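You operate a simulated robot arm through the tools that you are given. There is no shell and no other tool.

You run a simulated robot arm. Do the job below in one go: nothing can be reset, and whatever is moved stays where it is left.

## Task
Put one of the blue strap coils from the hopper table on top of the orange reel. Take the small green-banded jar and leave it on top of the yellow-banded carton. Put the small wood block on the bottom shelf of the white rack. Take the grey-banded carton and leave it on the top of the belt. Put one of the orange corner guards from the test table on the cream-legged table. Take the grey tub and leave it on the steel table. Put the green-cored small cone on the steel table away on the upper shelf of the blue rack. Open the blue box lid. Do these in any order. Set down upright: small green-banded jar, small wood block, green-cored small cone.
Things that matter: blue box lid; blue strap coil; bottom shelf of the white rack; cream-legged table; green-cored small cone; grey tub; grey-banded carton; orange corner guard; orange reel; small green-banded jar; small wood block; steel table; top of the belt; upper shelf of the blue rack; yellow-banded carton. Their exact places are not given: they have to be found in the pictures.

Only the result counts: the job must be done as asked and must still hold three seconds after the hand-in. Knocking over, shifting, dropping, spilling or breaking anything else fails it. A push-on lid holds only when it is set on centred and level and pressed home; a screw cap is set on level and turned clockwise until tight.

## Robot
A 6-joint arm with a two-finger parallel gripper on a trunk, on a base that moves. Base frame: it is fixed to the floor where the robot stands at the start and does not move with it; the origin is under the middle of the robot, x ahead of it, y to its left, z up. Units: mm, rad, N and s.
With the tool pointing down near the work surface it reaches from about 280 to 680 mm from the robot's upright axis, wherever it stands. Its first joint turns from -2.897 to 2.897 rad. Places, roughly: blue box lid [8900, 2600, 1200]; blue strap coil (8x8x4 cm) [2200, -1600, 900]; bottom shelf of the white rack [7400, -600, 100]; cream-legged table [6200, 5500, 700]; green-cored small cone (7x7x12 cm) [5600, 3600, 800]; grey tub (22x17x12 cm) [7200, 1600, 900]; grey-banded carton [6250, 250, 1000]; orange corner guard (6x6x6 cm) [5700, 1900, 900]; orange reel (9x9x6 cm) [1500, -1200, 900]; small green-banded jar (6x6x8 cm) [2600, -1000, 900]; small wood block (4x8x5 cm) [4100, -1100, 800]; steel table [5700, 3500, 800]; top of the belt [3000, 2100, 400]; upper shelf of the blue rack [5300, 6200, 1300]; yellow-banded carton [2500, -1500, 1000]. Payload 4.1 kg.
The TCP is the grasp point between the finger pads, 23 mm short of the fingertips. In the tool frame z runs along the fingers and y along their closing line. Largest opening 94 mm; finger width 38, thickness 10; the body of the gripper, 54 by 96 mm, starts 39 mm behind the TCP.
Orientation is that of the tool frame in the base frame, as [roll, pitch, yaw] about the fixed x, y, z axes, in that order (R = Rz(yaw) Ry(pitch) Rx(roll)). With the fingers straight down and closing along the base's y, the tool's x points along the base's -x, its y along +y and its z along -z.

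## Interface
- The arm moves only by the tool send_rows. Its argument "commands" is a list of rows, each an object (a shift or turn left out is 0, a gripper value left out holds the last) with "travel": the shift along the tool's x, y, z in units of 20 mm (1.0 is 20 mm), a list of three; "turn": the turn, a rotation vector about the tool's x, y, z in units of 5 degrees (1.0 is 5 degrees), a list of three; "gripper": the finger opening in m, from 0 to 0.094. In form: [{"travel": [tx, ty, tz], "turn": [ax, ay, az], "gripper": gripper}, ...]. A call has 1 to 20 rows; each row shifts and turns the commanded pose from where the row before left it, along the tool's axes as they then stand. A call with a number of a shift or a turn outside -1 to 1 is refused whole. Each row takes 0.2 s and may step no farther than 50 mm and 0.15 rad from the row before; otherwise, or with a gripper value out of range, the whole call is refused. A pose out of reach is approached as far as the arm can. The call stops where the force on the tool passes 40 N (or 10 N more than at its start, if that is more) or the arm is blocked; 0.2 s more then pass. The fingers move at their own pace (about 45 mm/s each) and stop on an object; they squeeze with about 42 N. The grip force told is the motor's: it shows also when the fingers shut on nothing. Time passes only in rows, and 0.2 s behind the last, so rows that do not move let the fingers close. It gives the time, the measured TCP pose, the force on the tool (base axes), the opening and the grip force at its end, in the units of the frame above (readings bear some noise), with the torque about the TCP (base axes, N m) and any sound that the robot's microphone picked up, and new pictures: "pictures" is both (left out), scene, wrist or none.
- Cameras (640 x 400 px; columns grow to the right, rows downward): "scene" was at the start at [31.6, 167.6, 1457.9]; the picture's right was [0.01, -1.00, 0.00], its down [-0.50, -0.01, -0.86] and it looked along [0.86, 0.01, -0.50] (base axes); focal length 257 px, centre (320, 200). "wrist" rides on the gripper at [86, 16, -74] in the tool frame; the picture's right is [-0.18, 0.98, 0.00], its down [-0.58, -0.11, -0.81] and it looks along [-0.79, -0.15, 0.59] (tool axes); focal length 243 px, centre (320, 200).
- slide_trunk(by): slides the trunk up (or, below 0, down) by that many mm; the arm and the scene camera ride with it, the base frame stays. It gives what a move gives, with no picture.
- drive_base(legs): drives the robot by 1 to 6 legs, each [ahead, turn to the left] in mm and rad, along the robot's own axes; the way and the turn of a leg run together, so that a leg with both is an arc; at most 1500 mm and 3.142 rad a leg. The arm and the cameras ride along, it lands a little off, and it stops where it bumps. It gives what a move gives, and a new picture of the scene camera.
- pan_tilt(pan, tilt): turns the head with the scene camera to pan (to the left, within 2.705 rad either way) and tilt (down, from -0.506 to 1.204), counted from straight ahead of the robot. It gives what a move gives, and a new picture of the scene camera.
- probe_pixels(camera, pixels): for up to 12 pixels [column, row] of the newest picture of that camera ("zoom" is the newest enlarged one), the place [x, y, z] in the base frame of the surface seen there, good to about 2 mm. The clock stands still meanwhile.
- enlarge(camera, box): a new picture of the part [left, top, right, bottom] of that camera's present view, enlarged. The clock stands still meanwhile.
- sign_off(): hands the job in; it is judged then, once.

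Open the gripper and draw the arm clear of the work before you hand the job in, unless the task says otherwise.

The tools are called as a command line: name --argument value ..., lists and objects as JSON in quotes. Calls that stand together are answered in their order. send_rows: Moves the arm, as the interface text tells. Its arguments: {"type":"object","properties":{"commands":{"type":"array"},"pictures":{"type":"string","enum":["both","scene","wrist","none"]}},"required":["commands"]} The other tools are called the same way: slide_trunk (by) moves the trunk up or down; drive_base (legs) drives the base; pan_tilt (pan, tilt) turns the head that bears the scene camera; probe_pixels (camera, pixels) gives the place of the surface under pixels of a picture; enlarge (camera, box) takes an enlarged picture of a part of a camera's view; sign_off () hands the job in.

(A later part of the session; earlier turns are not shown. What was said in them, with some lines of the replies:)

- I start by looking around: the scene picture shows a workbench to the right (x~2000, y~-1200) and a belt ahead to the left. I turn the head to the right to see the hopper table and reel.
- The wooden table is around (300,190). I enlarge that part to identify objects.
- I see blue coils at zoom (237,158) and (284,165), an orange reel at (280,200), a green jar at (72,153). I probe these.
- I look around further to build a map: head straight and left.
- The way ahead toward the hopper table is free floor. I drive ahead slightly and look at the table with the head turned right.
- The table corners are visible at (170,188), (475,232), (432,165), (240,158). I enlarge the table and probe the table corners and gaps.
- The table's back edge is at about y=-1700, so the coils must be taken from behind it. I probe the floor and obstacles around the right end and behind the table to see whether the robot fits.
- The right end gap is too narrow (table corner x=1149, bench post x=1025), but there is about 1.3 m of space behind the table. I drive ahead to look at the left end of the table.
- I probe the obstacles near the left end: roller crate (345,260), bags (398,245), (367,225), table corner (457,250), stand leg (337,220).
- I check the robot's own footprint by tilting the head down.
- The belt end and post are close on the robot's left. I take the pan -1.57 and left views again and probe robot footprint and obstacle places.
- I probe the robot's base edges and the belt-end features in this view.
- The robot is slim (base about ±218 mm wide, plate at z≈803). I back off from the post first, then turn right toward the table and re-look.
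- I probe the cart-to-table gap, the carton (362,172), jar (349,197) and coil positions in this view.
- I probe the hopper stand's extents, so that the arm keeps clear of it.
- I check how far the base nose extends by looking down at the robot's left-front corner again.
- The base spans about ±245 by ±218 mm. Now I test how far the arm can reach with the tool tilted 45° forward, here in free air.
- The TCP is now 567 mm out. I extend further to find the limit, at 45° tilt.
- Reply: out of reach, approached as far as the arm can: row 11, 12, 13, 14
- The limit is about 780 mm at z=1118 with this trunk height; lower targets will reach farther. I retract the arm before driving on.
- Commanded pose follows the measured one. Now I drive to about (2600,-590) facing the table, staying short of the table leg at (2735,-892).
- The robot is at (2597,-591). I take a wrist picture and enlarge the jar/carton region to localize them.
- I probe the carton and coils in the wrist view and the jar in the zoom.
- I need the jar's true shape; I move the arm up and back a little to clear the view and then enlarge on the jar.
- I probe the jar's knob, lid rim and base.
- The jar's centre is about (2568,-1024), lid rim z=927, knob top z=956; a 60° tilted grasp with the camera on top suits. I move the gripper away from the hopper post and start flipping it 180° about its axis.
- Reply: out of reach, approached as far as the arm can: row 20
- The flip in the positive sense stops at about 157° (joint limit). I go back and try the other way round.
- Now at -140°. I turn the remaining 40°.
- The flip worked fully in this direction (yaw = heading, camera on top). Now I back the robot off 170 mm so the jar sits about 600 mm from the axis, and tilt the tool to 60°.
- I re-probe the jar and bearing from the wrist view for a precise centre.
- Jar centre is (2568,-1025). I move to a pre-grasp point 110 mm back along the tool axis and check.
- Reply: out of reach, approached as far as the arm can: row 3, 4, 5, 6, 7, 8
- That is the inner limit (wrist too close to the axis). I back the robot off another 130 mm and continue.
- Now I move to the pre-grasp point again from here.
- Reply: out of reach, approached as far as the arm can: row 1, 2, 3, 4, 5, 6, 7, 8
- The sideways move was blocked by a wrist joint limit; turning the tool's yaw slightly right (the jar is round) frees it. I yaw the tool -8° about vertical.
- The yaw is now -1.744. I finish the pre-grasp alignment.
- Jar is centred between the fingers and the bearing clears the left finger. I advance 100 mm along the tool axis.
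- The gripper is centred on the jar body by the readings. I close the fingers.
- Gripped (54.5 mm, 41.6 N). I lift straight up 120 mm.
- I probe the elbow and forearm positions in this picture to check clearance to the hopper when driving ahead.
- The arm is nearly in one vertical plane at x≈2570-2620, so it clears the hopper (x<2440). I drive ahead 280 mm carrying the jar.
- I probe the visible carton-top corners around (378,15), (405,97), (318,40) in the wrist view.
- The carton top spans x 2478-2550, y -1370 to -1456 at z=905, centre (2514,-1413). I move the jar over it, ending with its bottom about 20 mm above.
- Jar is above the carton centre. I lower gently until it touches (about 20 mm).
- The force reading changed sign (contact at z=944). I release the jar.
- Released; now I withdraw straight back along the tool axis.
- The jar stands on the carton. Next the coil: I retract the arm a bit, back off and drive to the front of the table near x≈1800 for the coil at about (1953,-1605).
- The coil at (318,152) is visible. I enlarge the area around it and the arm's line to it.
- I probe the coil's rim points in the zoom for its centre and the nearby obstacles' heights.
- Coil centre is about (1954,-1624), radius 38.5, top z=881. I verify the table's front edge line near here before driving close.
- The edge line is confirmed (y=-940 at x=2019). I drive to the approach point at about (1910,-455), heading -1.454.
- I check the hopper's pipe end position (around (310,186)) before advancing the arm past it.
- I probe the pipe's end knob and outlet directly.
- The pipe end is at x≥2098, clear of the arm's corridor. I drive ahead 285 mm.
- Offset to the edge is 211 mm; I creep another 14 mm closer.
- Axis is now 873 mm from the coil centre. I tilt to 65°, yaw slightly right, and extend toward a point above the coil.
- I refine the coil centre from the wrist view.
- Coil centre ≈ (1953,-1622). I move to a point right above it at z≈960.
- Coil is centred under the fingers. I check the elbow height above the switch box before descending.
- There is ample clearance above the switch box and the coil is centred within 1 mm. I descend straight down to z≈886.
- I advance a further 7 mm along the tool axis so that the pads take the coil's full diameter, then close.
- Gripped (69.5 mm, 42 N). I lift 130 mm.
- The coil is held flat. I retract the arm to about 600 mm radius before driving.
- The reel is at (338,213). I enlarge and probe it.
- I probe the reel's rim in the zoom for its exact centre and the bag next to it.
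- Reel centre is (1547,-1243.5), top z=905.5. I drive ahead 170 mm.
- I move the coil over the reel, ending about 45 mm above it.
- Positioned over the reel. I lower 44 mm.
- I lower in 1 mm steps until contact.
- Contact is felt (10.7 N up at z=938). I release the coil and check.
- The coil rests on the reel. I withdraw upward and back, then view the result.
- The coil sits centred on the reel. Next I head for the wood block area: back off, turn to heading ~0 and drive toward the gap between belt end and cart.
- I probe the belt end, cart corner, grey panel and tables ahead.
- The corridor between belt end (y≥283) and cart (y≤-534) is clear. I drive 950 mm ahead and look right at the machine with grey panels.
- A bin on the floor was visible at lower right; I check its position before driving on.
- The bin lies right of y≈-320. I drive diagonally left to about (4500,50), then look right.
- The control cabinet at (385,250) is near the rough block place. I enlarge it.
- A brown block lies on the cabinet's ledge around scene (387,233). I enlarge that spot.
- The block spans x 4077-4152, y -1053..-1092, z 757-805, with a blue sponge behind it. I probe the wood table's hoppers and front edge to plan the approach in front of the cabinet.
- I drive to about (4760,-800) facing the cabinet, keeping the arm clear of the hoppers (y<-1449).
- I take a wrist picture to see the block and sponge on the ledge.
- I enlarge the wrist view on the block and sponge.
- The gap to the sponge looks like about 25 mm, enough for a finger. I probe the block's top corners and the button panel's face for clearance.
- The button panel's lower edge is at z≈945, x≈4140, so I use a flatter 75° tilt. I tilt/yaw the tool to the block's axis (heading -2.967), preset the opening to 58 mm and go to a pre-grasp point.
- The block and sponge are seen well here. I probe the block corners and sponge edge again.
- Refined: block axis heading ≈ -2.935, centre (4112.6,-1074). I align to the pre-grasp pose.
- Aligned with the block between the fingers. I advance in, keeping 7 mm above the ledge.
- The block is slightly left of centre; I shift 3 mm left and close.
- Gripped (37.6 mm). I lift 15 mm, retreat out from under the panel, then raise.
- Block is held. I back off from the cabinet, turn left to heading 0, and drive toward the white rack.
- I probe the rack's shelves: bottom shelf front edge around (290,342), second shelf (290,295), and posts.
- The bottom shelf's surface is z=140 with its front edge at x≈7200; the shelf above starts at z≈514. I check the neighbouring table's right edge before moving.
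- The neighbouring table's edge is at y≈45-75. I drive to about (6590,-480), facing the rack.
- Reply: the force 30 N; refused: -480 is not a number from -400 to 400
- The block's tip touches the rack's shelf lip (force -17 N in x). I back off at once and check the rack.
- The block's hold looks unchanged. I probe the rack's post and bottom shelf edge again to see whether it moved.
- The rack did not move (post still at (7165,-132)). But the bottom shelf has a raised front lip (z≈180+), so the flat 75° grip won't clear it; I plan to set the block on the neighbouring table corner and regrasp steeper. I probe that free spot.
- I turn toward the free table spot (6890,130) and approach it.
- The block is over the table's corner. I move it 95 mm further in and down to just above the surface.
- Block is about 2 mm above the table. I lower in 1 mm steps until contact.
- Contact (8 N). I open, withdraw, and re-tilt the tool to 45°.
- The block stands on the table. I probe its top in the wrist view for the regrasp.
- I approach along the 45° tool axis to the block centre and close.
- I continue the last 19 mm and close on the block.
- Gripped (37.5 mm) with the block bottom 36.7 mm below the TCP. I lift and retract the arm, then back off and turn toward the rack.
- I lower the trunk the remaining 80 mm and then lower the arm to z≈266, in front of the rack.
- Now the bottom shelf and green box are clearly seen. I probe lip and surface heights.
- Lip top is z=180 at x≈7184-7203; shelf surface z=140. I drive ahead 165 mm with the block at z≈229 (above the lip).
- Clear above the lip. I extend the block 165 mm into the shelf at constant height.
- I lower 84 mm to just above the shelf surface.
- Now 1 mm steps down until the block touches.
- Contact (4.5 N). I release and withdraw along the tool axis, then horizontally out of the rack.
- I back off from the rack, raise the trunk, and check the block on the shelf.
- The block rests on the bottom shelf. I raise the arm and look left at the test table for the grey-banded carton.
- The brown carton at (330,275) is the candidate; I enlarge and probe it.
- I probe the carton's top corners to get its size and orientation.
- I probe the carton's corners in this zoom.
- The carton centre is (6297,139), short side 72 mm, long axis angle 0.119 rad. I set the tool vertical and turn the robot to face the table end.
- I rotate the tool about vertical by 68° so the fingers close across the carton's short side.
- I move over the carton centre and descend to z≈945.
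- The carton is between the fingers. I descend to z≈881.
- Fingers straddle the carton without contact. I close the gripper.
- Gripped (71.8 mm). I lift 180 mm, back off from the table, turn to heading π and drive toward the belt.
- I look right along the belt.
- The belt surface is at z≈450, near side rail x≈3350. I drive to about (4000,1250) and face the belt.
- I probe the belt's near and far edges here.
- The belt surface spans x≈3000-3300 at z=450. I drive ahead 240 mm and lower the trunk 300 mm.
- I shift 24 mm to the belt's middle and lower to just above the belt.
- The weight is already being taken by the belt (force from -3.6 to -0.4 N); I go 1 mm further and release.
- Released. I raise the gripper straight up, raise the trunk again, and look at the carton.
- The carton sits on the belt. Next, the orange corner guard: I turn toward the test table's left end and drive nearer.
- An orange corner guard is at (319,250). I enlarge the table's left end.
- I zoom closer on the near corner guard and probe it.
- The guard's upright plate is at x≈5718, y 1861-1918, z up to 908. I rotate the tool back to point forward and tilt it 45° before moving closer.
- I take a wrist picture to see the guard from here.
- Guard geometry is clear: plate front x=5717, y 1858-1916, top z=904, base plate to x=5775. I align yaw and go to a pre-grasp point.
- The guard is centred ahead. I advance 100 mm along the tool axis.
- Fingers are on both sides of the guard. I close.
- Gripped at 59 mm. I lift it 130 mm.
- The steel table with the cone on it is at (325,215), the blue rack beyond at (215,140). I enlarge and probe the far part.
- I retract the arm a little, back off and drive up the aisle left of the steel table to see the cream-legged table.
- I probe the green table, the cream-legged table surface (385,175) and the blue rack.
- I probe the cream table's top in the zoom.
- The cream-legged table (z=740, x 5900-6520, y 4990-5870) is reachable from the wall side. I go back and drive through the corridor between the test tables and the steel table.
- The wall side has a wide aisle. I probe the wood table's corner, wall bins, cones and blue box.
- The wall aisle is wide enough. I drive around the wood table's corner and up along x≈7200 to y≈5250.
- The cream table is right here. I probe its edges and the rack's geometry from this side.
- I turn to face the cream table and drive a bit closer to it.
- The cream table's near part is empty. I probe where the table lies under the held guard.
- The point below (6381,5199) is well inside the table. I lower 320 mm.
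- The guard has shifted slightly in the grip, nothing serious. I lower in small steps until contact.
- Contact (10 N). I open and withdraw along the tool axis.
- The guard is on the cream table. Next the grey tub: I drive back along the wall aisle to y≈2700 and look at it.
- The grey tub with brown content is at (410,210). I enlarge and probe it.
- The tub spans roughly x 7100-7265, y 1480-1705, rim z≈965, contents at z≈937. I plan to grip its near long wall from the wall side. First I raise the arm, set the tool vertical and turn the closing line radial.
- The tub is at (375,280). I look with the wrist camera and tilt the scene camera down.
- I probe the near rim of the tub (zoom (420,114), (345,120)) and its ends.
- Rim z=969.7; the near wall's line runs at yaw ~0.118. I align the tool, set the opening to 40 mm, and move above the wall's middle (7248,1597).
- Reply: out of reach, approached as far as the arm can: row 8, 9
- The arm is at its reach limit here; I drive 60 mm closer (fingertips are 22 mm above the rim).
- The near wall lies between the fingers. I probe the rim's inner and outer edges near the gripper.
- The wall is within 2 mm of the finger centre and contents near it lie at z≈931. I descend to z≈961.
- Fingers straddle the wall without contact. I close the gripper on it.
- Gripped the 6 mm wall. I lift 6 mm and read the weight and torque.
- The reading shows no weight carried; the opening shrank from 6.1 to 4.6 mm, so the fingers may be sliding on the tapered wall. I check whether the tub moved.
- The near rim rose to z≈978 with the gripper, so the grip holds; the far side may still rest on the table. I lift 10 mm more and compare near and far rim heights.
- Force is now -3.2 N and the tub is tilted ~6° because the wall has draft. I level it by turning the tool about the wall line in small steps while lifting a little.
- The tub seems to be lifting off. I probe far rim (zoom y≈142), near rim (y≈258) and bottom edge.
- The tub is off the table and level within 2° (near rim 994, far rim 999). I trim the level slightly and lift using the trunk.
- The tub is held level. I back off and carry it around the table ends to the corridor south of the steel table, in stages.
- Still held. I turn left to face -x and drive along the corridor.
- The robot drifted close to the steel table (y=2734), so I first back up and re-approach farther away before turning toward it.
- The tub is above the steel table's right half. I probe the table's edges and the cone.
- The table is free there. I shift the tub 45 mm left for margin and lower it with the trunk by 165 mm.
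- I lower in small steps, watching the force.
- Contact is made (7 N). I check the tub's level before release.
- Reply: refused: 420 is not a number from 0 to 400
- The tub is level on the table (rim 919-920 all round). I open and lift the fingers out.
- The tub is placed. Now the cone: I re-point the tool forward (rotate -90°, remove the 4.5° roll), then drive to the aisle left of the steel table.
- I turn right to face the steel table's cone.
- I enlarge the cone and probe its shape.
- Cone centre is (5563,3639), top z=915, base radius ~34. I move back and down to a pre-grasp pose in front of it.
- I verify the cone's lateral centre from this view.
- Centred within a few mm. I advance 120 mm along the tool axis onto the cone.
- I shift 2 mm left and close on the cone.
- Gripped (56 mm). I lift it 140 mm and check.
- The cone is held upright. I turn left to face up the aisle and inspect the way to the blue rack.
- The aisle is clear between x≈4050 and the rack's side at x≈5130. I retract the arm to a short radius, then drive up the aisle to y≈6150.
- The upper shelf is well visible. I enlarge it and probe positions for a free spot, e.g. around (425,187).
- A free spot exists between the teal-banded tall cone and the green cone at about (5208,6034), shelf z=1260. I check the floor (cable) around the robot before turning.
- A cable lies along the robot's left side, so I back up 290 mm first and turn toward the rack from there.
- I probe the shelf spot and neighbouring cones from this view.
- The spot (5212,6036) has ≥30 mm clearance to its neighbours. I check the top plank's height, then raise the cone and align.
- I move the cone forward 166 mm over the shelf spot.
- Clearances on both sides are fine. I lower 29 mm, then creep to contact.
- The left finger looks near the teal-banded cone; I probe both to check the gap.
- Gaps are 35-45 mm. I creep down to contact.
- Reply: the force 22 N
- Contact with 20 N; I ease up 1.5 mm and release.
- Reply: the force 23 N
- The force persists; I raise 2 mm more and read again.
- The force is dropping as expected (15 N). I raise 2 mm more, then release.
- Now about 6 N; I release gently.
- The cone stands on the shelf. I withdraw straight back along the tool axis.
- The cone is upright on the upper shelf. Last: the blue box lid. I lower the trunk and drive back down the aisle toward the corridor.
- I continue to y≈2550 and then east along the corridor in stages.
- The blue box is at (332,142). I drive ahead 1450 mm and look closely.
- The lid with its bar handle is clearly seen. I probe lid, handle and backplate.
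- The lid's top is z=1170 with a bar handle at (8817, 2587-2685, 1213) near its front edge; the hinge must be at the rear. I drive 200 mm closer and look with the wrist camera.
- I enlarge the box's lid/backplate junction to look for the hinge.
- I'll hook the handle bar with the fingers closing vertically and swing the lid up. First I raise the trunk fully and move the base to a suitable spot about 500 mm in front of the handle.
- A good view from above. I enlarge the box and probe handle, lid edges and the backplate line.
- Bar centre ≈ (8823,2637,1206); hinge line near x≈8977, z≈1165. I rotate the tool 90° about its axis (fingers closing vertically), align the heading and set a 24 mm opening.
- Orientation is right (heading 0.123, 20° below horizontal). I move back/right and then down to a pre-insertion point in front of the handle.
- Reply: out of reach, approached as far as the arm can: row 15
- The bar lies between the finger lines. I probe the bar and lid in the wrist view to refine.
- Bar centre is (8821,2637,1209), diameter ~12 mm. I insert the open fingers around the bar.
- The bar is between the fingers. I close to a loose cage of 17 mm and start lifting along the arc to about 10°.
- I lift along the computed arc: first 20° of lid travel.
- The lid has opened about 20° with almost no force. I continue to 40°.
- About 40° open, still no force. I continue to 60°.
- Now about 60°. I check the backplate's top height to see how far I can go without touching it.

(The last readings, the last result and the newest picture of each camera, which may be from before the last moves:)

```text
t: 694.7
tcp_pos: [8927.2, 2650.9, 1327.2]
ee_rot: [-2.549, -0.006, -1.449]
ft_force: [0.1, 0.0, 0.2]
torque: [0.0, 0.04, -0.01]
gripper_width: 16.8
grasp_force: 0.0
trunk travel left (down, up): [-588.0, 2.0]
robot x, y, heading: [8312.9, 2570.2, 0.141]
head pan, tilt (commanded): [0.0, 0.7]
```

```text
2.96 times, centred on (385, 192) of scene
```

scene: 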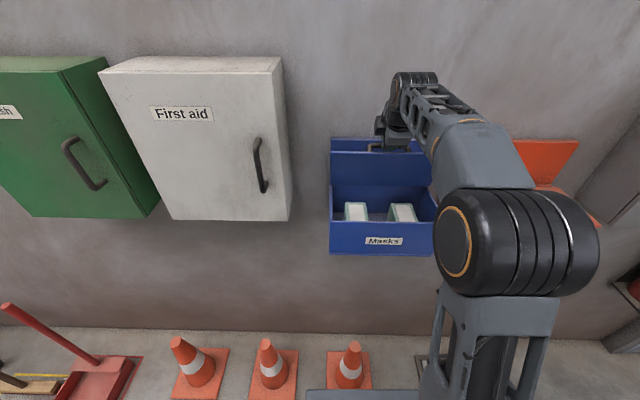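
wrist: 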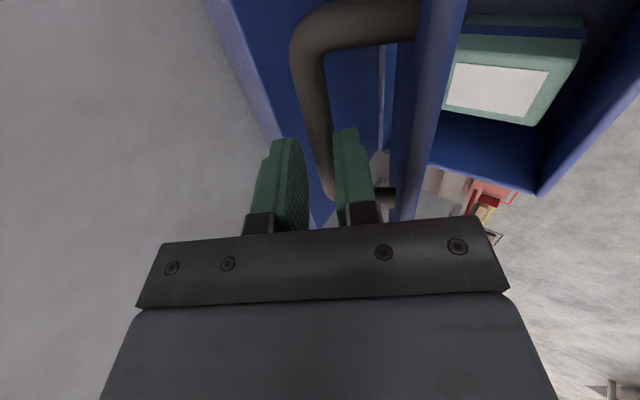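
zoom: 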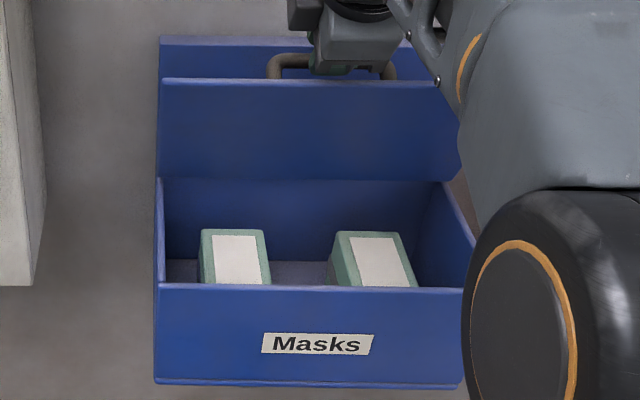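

I test whether the lid holds by itself: I open the cage a little so that the bar is free by some mm, and watch.

send_rows --commands '[{"gripper": 0.034}, {"gripper": 0.034}, {"gripper": 0.034}]' --pictures "wrist"

enlarge --camera "scene" --box '[320, 125, 450, 260]'

```text
t: 695.5
tcp_pos: [8925.6, 2651.5, 1328.4]
ee_rot: [-2.548, -0.005, -1.448]
ft_force: [0.4, 1.1, 0.0]
torque: [-0.01, 0.01, 0.01]
gripper_width: 33.8
grasp_force: 0.0
trunk travel left (down, up): [-588.0, 2.0]
robot x, y, heading: [8312.9, 2572.5, 0.139]
head pan, tilt (commanded): [0.0, 0.7]
```

wrist: 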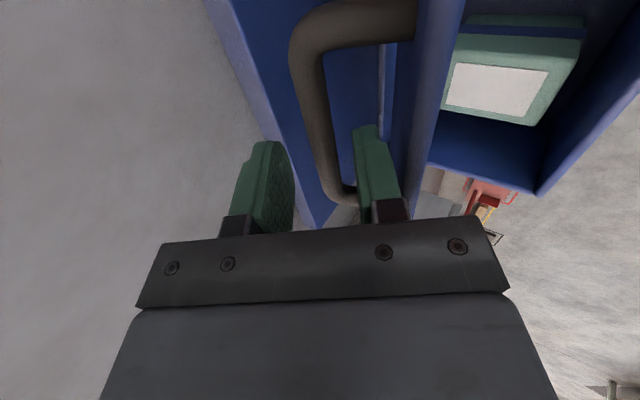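

```text
2.96 times, centred on (385, 192) of scene
```

zoom: 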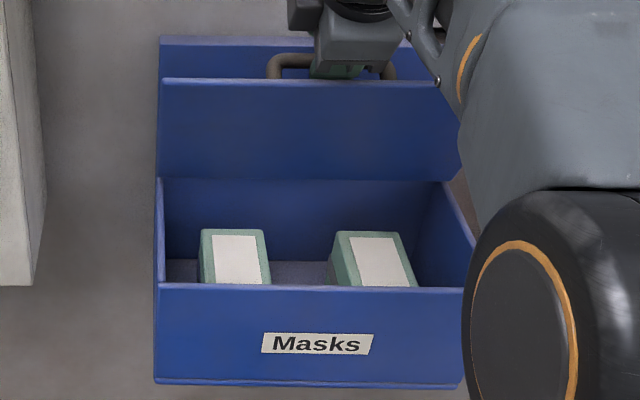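

The lid stays by itself at ~60°. I re-cage and carry it to ~70°, without tilting the tool further.

send_rows --commands '[{"gripper": 0.017}, {"gripper": 0.017}, {"travel": [0, -0.66, 0.282]}, {"travel": [0, -0.66, 0.282]}]' --pictures "both"

probe_pixels --camera "scene" --pixels '[[345, 150], [360, 150], [345, 147], [345, 144], [340, 160], [350, 165]]'

```text
t: 696.5
tcp_pos: [8954.0, 2654.2, 1334.4]
ee_rot: [-2.547, -0.006, -1.45]
ft_force: [-0.2, -0.1, -1.2]
torque: [-0.04, -0.02, -0.01]
gripper_width: 17.1
grasp_force: 0.1
trunk travel left (down, up): [-588.0, 2.0]
robot x, y, heading: [8313.1, 2569.5, 0.141]
head pan, tilt (commanded): [0.0, 0.7]
```

scene: 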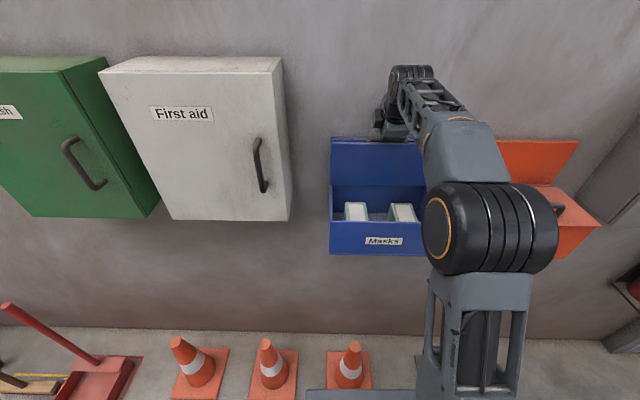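
wrist: 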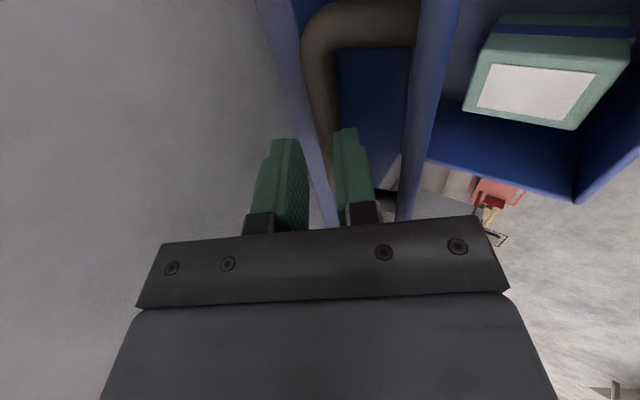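

```text
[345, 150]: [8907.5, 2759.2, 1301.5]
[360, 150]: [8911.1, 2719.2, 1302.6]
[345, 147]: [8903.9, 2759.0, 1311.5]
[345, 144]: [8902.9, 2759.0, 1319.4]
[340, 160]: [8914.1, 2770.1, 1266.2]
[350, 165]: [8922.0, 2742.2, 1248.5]
```

The lid is at ~69°. I open the fingers and withdraw up and back, leaving the lid.

send_rows --commands '[{"gripper": 0.034}, {"gripper": 0.034}, {"travel": [0, 0, -0.5]}, {"travel": [0, 0, -1]}, {"travel": [0, 0, -1]}, {"travel": [0, 0, -1]}, {"travel": [0, 0, -1]}]' --pictures "both"

probe_pixels --camera "scene" --pixels '[[345, 150], [345, 147], [345, 144], [350, 165]]'

```text
t: 698.1
tcp_pos: [8902.9, 2647.6, 1409.6]
ee_rot: [-2.547, -0.004, -1.45]
ft_force: [0.2, -0.1, -0.1]
torque: [0.05, 0.01, 0.02]
gripper_width: 34.0
grasp_force: 0.0
trunk travel left (down, up): [-588.0, 2.0]
robot x, y, heading: [8314.8, 2570.1, 0.141]
head pan, tilt (commanded): [0.0, 0.7]
```

scene: 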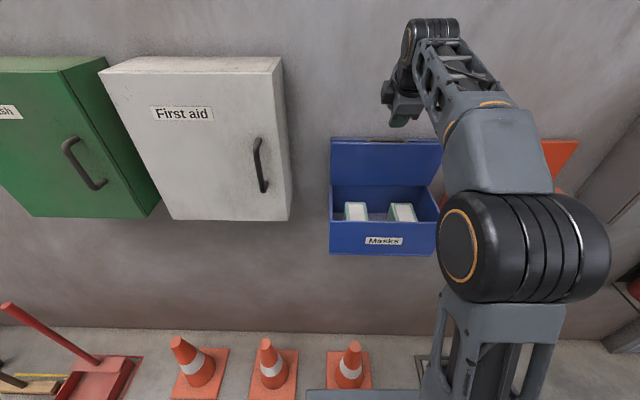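
wrist: 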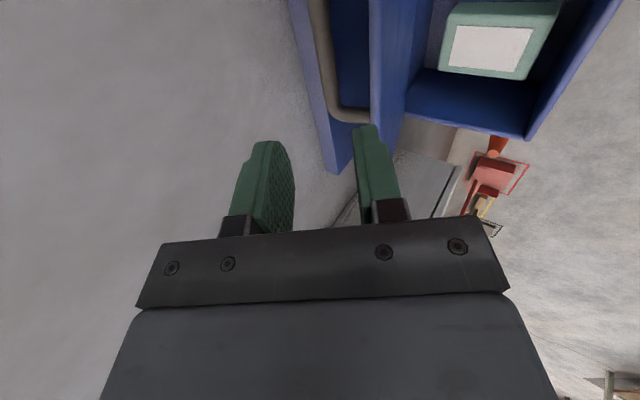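

```text
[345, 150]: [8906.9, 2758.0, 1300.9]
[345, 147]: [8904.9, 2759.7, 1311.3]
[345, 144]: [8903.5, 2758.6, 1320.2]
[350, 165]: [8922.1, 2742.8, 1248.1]
```

The lid stays open at ~69°. I now go around in front and below to push its underside further open: back, down, level the tool, close fingers.

send_rows --commands '[{"travel": [0, 0.777, -0.524], "gripper": 0.0}, {"travel": [0, 0.777, -0.524]}, {"travel": [0, 0.777, -0.524]}, {"travel": [0, 0.777, -0.524]}, {"travel": [0, 0.777, -0.524]}, {"travel": [0, 0.777, -0.524]}, {"travel": [0, 0.777, -0.524]}, {"travel": [0, 0.777, -0.524]}]' --pictures "none"

send_rows --commands '[{"turn": [0.9, 0, 0]}, {"turn": [0.9, 0, 0]}, {"turn": [0.9, 0, 0]}, {"turn": [0.9, 0, 0]}, {"turn": [0.9, 0, 0]}, {"turn": [0.9, 0, 0]}, {"turn": [0.9, 0, 0]}, {"turn": [0.9, 0, 0]}]' --pictures "both"

```text
t: 699.9
tcp_pos: [8754.4, 2629.3, 1409.6]
ee_rot: [-2.547, -0.005, -1.449]
ft_force: [-0.6, -0.2, 0.3]
torque: [-0.01, -0.04, -0.02]
gripper_width: 0.0
grasp_force: 42.0
trunk travel left (down, up): [-588.0, 2.0]
robot x, y, heading: [8312.5, 2571.4, 0.145]
head pan, tilt (commanded): [0.0, 0.7]
```

```text
t: 701.7
tcp_pos: [8756.7, 2628.4, 1410.4]
ee_rot: [-1.918, -0.004, -1.448]
ft_force: [0.4, 0.1, -0.4]
torque: [0.0, -0.02, -0.02]
gripper_width: 0.1
grasp_force: 42.0
trunk travel left (down, up): [-588.0, 2.0]
robot x, y, heading: [8314.1, 2571.8, 0.147]
head pan, tilt (commanded): [0.0, 0.7]
```

scene: 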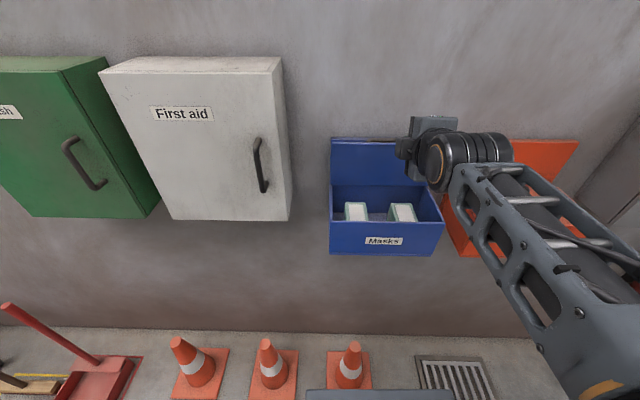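
wrist: 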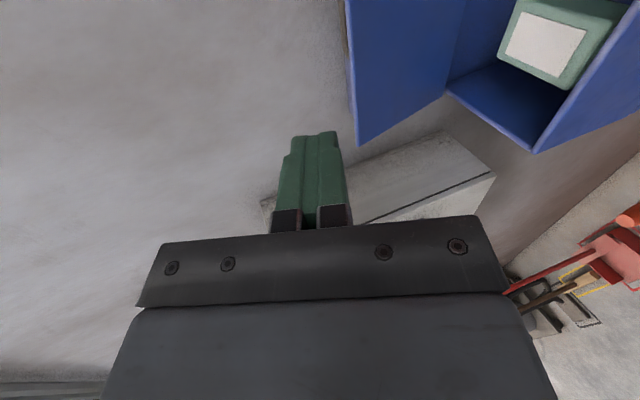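

I go down 110 mm to z≈1300, in front of the raised lid.

send_rows --commands '[{"travel": [0, 0.862, 0.312]}, {"travel": [0, 0.862, 0.312]}, {"travel": [0, 0.862, 0.312]}, {"travel": [0, 0.862, 0.312]}, {"travel": [0, 0.862, 0.312]}, {"travel": [0, 0.862, 0.312]}]' --pictures "both"

```text
t: 703.1
tcp_pos: [8756.7, 2627.7, 1300.2]
ee_rot: [-1.918, -0.005, -1.448]
ft_force: [0.7, -0.9, -0.4]
torque: [0.0, 0.02, -0.02]
gripper_width: 0.0
grasp_force: 42.1
trunk travel left (down, up): [-588.0, 2.0]
robot x, y, heading: [8313.7, 2572.2, 0.138]
head pan, tilt (commanded): [0.0, 0.7]
```

scene: 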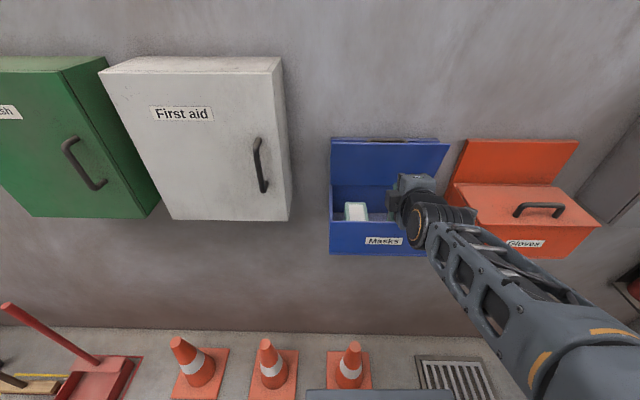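
wrist: 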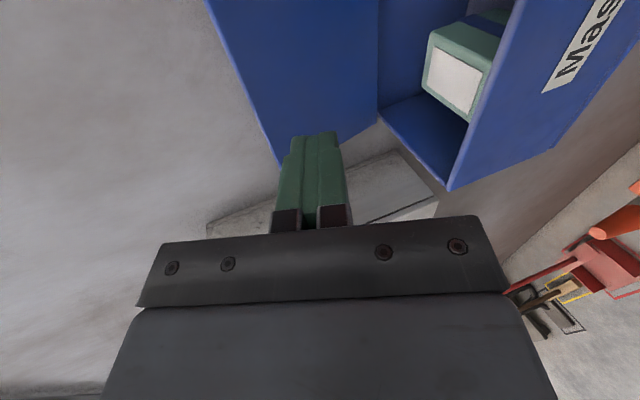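

I approach the lid's underside horizontally, stopping just short of contact.

send_rows --commands '[{"travel": [0, -0.34, 0.94]}, {"travel": [0, -0.34, 0.94]}, {"travel": [0, -0.34, 0.94]}, {"travel": [0, -0.34, 0.94]}, {"travel": [0, -0.34, 0.94]}, {"travel": [0, -0.34, 0.94]}, {"travel": [0, -0.34, 0.94]}]' --pictures "wrist"

```text
t: 704.7
tcp_pos: [8894.7, 2645.8, 1298.9]
ee_rot: [-1.921, -0.005, -1.449]
ft_force: [0.7, -0.1, 0.1]
torque: [-0.01, 0.0, 0.02]
gripper_width: 0.0
grasp_force: 41.9
trunk travel left (down, up): [-588.0, 2.0]
robot x, y, heading: [8306.3, 2573.3, 0.142]
head pan, tilt (commanded): [0.0, 0.7]
```

wrist: 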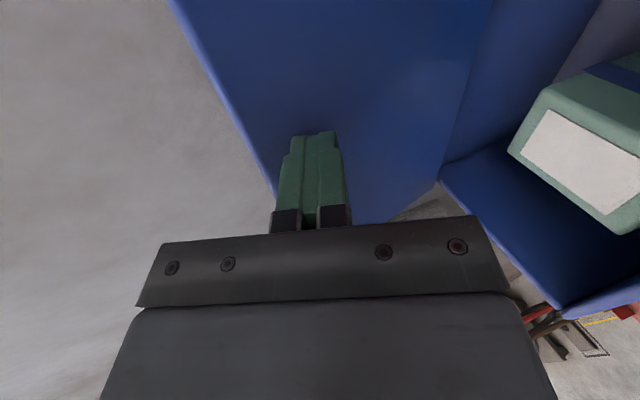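

Nearly touching. I push on in 8 mm steps and watch the force.

send_rows --commands '[{"travel": [0, -0.136, 0.376]}, {"travel": [0, -0.136, 0.376]}, {"travel": [0, -0.136, 0.376]}]' --pictures "none"

send_rows --commands '[{"travel": [0, -0.136, 0.376]}, {"travel": [0, -0.136, 0.376]}]' --pictures "both"

```text
t: 705.5
tcp_pos: [8918.8, 2648.4, 1300.0]
ee_rot: [-1.919, -0.005, -1.448]
ft_force: [-0.6, -0.3, 0.2]
torque: [0.02, -0.03, 0.0]
gripper_width: 0.0
grasp_force: 42.4
trunk travel left (down, up): [-588.0, 2.0]
robot x, y, heading: [8313.3, 2571.8, 0.143]
head pan, tilt (commanded): [0.0, 0.7]
```

```text
t: 706.0
tcp_pos: [8919.5, 2647.6, 1300.6]
ee_rot: [-1.924, -0.005, -1.448]
ft_force: [-34.5, -4.2, 5.3]
torque: [0.0, -0.14, -0.22]
gripper_width: 0.0
grasp_force: 41.7
trunk travel left (down, up): [-588.0, 2.0]
robot x, y, heading: [8313.7, 2573.5, 0.139]
head pan, tilt (commanded): [0.0, 0.7]
stopped in row 2: the force on the tool passed its limit at 47 N (the readings are from after the stop); the commanded pose is now the measured one
```

scene: 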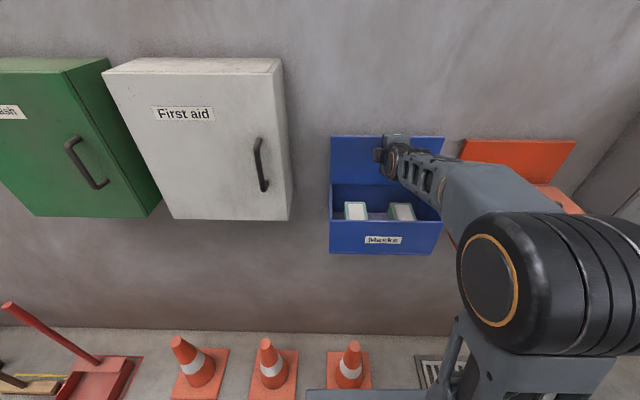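
wrist: 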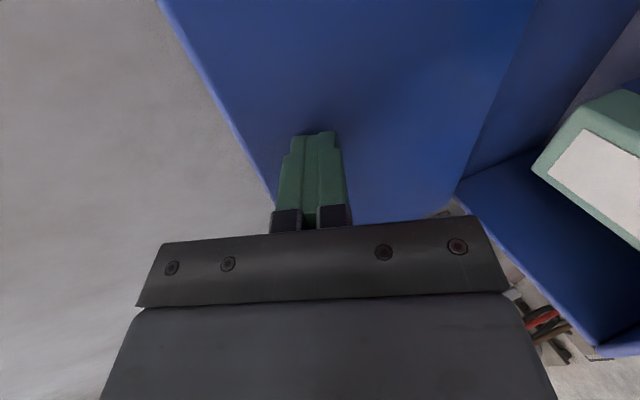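

The lid reached its stop (47 N). I back the fingers away and check the lid's angle.

send_rows --commands '[{"travel": [0, 0.17, -0.47]}, {"travel": [0, 0.34, -0.94]}, {"travel": [0, 0.34, -0.94]}, {"travel": [0, 0.34, -0.94]}, {"travel": [0, 0.34, -0.94]}, {"travel": [0, 0.34, -0.94]}, {"travel": [0, 0.34, -0.94]}, {"travel": [0, 0.34, -0.94]}]' --pictures "both"

probe_pixels --camera "scene" --pixels '[[345, 142], [345, 145], [345, 150], [350, 165], [360, 145], [360, 180], [345, 139]]'

enlarge --camera "scene" --box '[320, 120, 460, 260]'

```text
t: 707.8
tcp_pos: [8776.3, 2632.4, 1297.4]
ee_rot: [-1.927, -0.006, -1.45]
ft_force: [-0.3, -0.4, 0.4]
torque: [0.0, 0.0, -0.04]
gripper_width: 0.1
grasp_force: 41.7
trunk travel left (down, up): [-588.0, 2.0]
robot x, y, heading: [8311.8, 2569.7, 0.141]
head pan, tilt (commanded): [0.0, 0.7]
```

scene: 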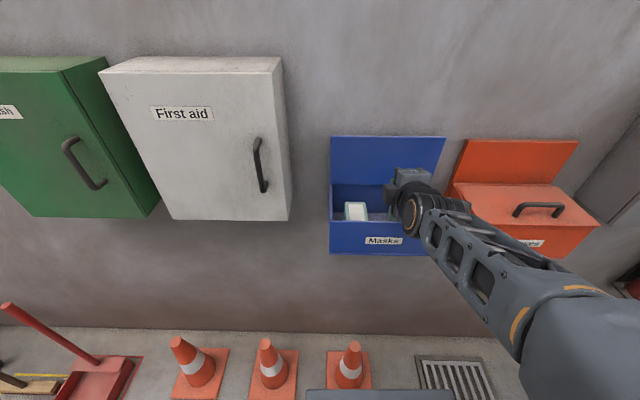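
wrist: 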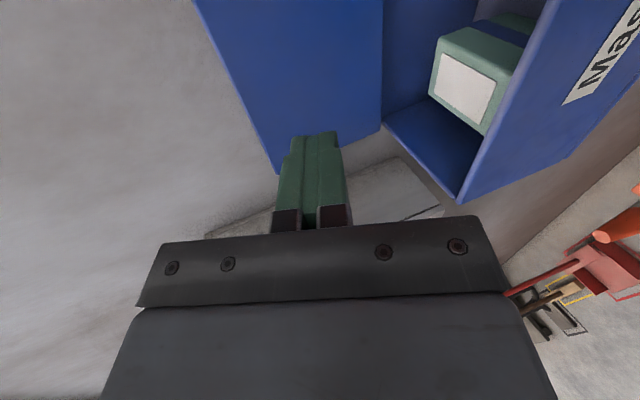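

```text
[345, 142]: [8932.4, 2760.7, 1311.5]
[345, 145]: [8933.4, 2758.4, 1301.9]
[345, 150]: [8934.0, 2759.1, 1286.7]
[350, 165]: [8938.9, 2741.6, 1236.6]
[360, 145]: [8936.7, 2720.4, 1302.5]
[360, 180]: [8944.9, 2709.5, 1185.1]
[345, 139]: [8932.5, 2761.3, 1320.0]
```

```text
2.86 times, centred on (390, 190) of scene
```

zoom: 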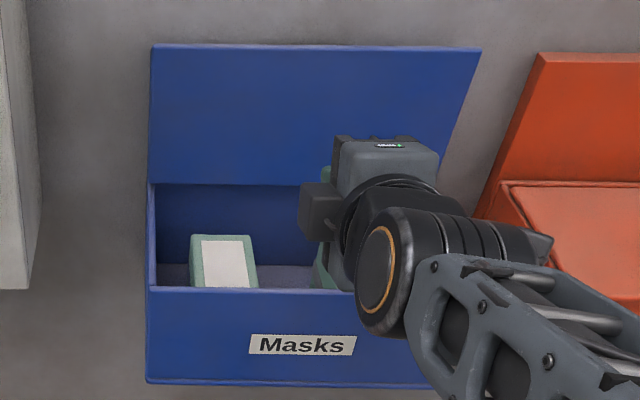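

The lid's underside is now practically vertical (about 87° open) and stays. I open the gripper, draw the arm back, and back the robot off, then check once more.

send_rows --commands '[{"travel": [0, 0.34, -0.5], "gripper": 0.06}, {"travel": [0, 0, 0], "gripper": 0.06}, {"travel": [0, 0, 0], "gripper": 0.06}]' --pictures "none"

drive_base --legs '[[-450, 0]]'

pan_tilt --pan 0.1 --tilt 0.45

enlarge --camera "scene" --box '[260, 120, 500, 300]'

```text
t: 708.6
tcp_pos: [8766.4, 2629.7, 1296.7]
ee_rot: [-1.926, -0.007, -1.449]
ft_force: [0.9, -1.8, 0.7]
torque: [-0.02, 0.0, 0.01]
gripper_width: 60.0
grasp_force: 0.1
trunk travel left (down, up): [-588.0, 2.0]
robot x, y, heading: [8311.4, 2567.7, 0.142]
head pan, tilt (commanded): [0.0, 0.7]
```

```text
t: 711.4
tcp_pos: [8318.8, 2564.7, 1295.9]
ee_rot: [-1.927, -0.005, -1.453]
ft_force: [0.0, 0.3, -0.6]
torque: [-0.03, -0.01, 0.01]
gripper_width: 60.4
grasp_force: 0.0
trunk travel left (down, up): [-588.0, 2.0]
robot x, y, heading: [7863.7, 2507.8, 0.139]
head pan, tilt (commanded): [0.0, 0.7]
```

scene: 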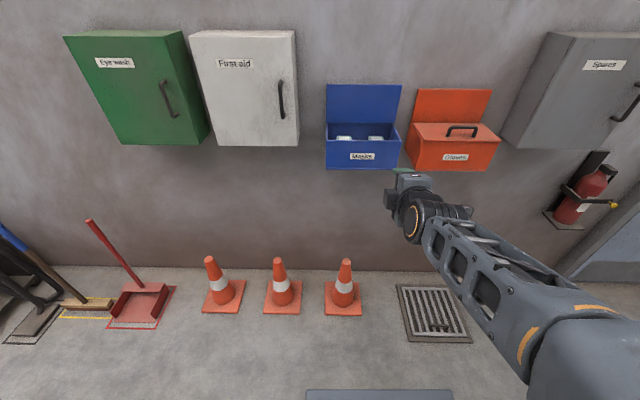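

```text
t: 712.1
tcp_pos: [8319.9, 2564.6, 1295.1]
ee_rot: [-1.926, -0.006, -1.452]
ft_force: [0.1, -1.0, 0.4]
torque: [-0.02, -0.01, -0.01]
gripper_width: 59.9
grasp_force: 0.1
trunk travel left (down, up): [-588.0, 2.0]
robot x, y, heading: [7864.4, 2508.8, 0.142]
head pan, tilt (commanded): [0.099, 0.45]
```

scene: 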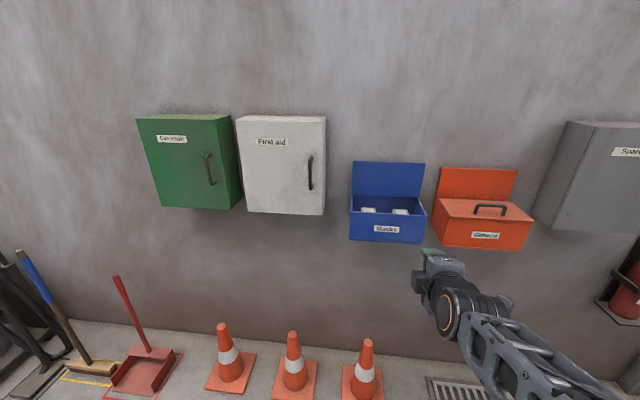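

```text
2.22 times, centred on (380, 210) of scene
```

zoom: 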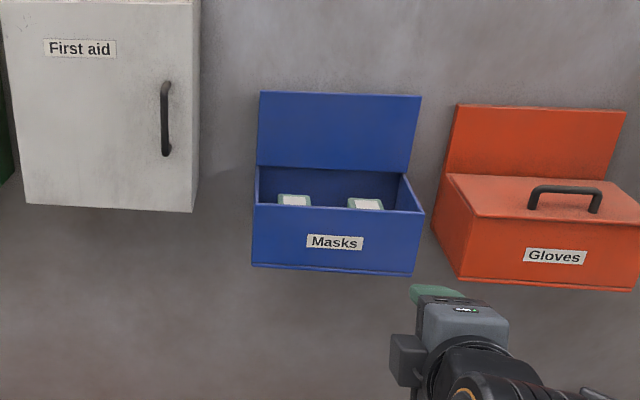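

The lid stays open. I take one last look back toward the tables to confirm the tub and guard.

pan_tilt --pan 2.3 --tilt 0.3

enlarge --camera "scene" --box '[200, 120, 520, 320]'

```text
t: 714.2
tcp_pos: [8319.3, 2566.2, 1295.3]
ee_rot: [-1.927, -0.005, -1.452]
ft_force: [0.9, 0.0, -0.6]
torque: [0.0, -0.04, 0.01]
gripper_width: 60.0
grasp_force: 0.0
trunk travel left (down, up): [-588.0, 2.0]
robot x, y, heading: [7865.3, 2512.2, 0.134]
head pan, tilt (commanded): [2.3, 0.3]
```

scene: 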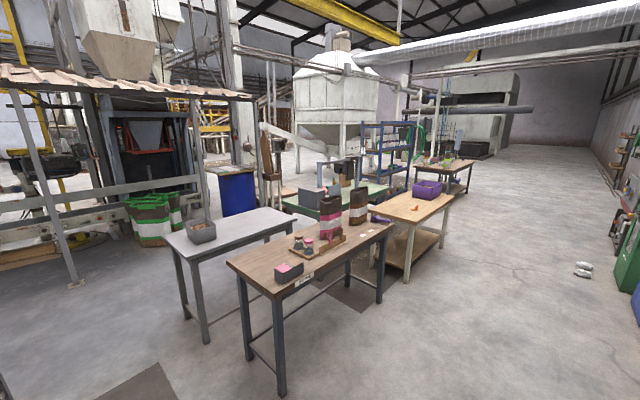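

```text
2.00 times, centred on (360, 220) of scene
```

zoom: 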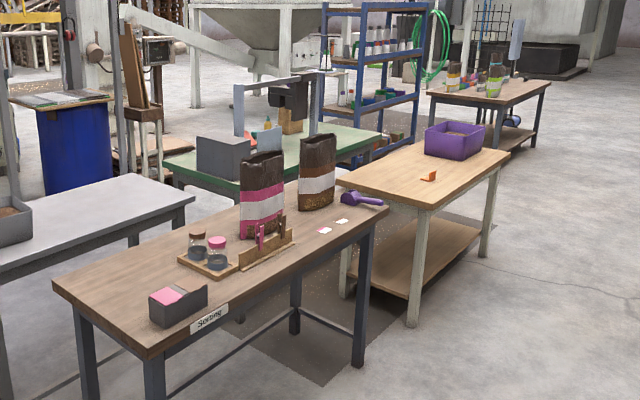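

The tub is on the steel table, the corner guard is on the cream-legged table and the rack is undisturbed. When I last saw them, the other items were also in place and the lid was open. The gripper is open and the arm is clear, so I hand the job in.

sign_off

```text
The job is handed in.
```

All eight jobs are done and handed in. I checked each one by picture after placing it.

| Item | Where it is now |
|---|---|
| Blue strap coil | Centred on top of the orange reel |
| Small green-banded jar | Upright on top of the yellow-banded carton |
| Small wood block | On the bottom shelf of the white rack, same way up as I found it |
| Grey-banded carton | On the top of the belt, about 1 m from its near end |
| Orange corner guard | On the cream-legged table |
| Grey tub | Level on the steel table, contents still inside |
| Green-cored small cone | Upright on the upper shelf of the blue rack (surface at about z = 1260 mm), between two other cones |
| Blue box lid | Pushed to its stop, about 87° open, and staying there |

- **Bump at the white rack:** while I was carrying the wood block, its tip touched one of the rack's shelf edges at about 30 N. A rack post I measured before and after had not moved, and nothing on the shelves looked disturbed.
- **Wood block regrasp:** I set the block down for a moment on the second test table and gripped it more steeply, so the gripper would clear the raised lip on the bottom shelf.

The gripper was open and the arm well back from the box when I handed in.
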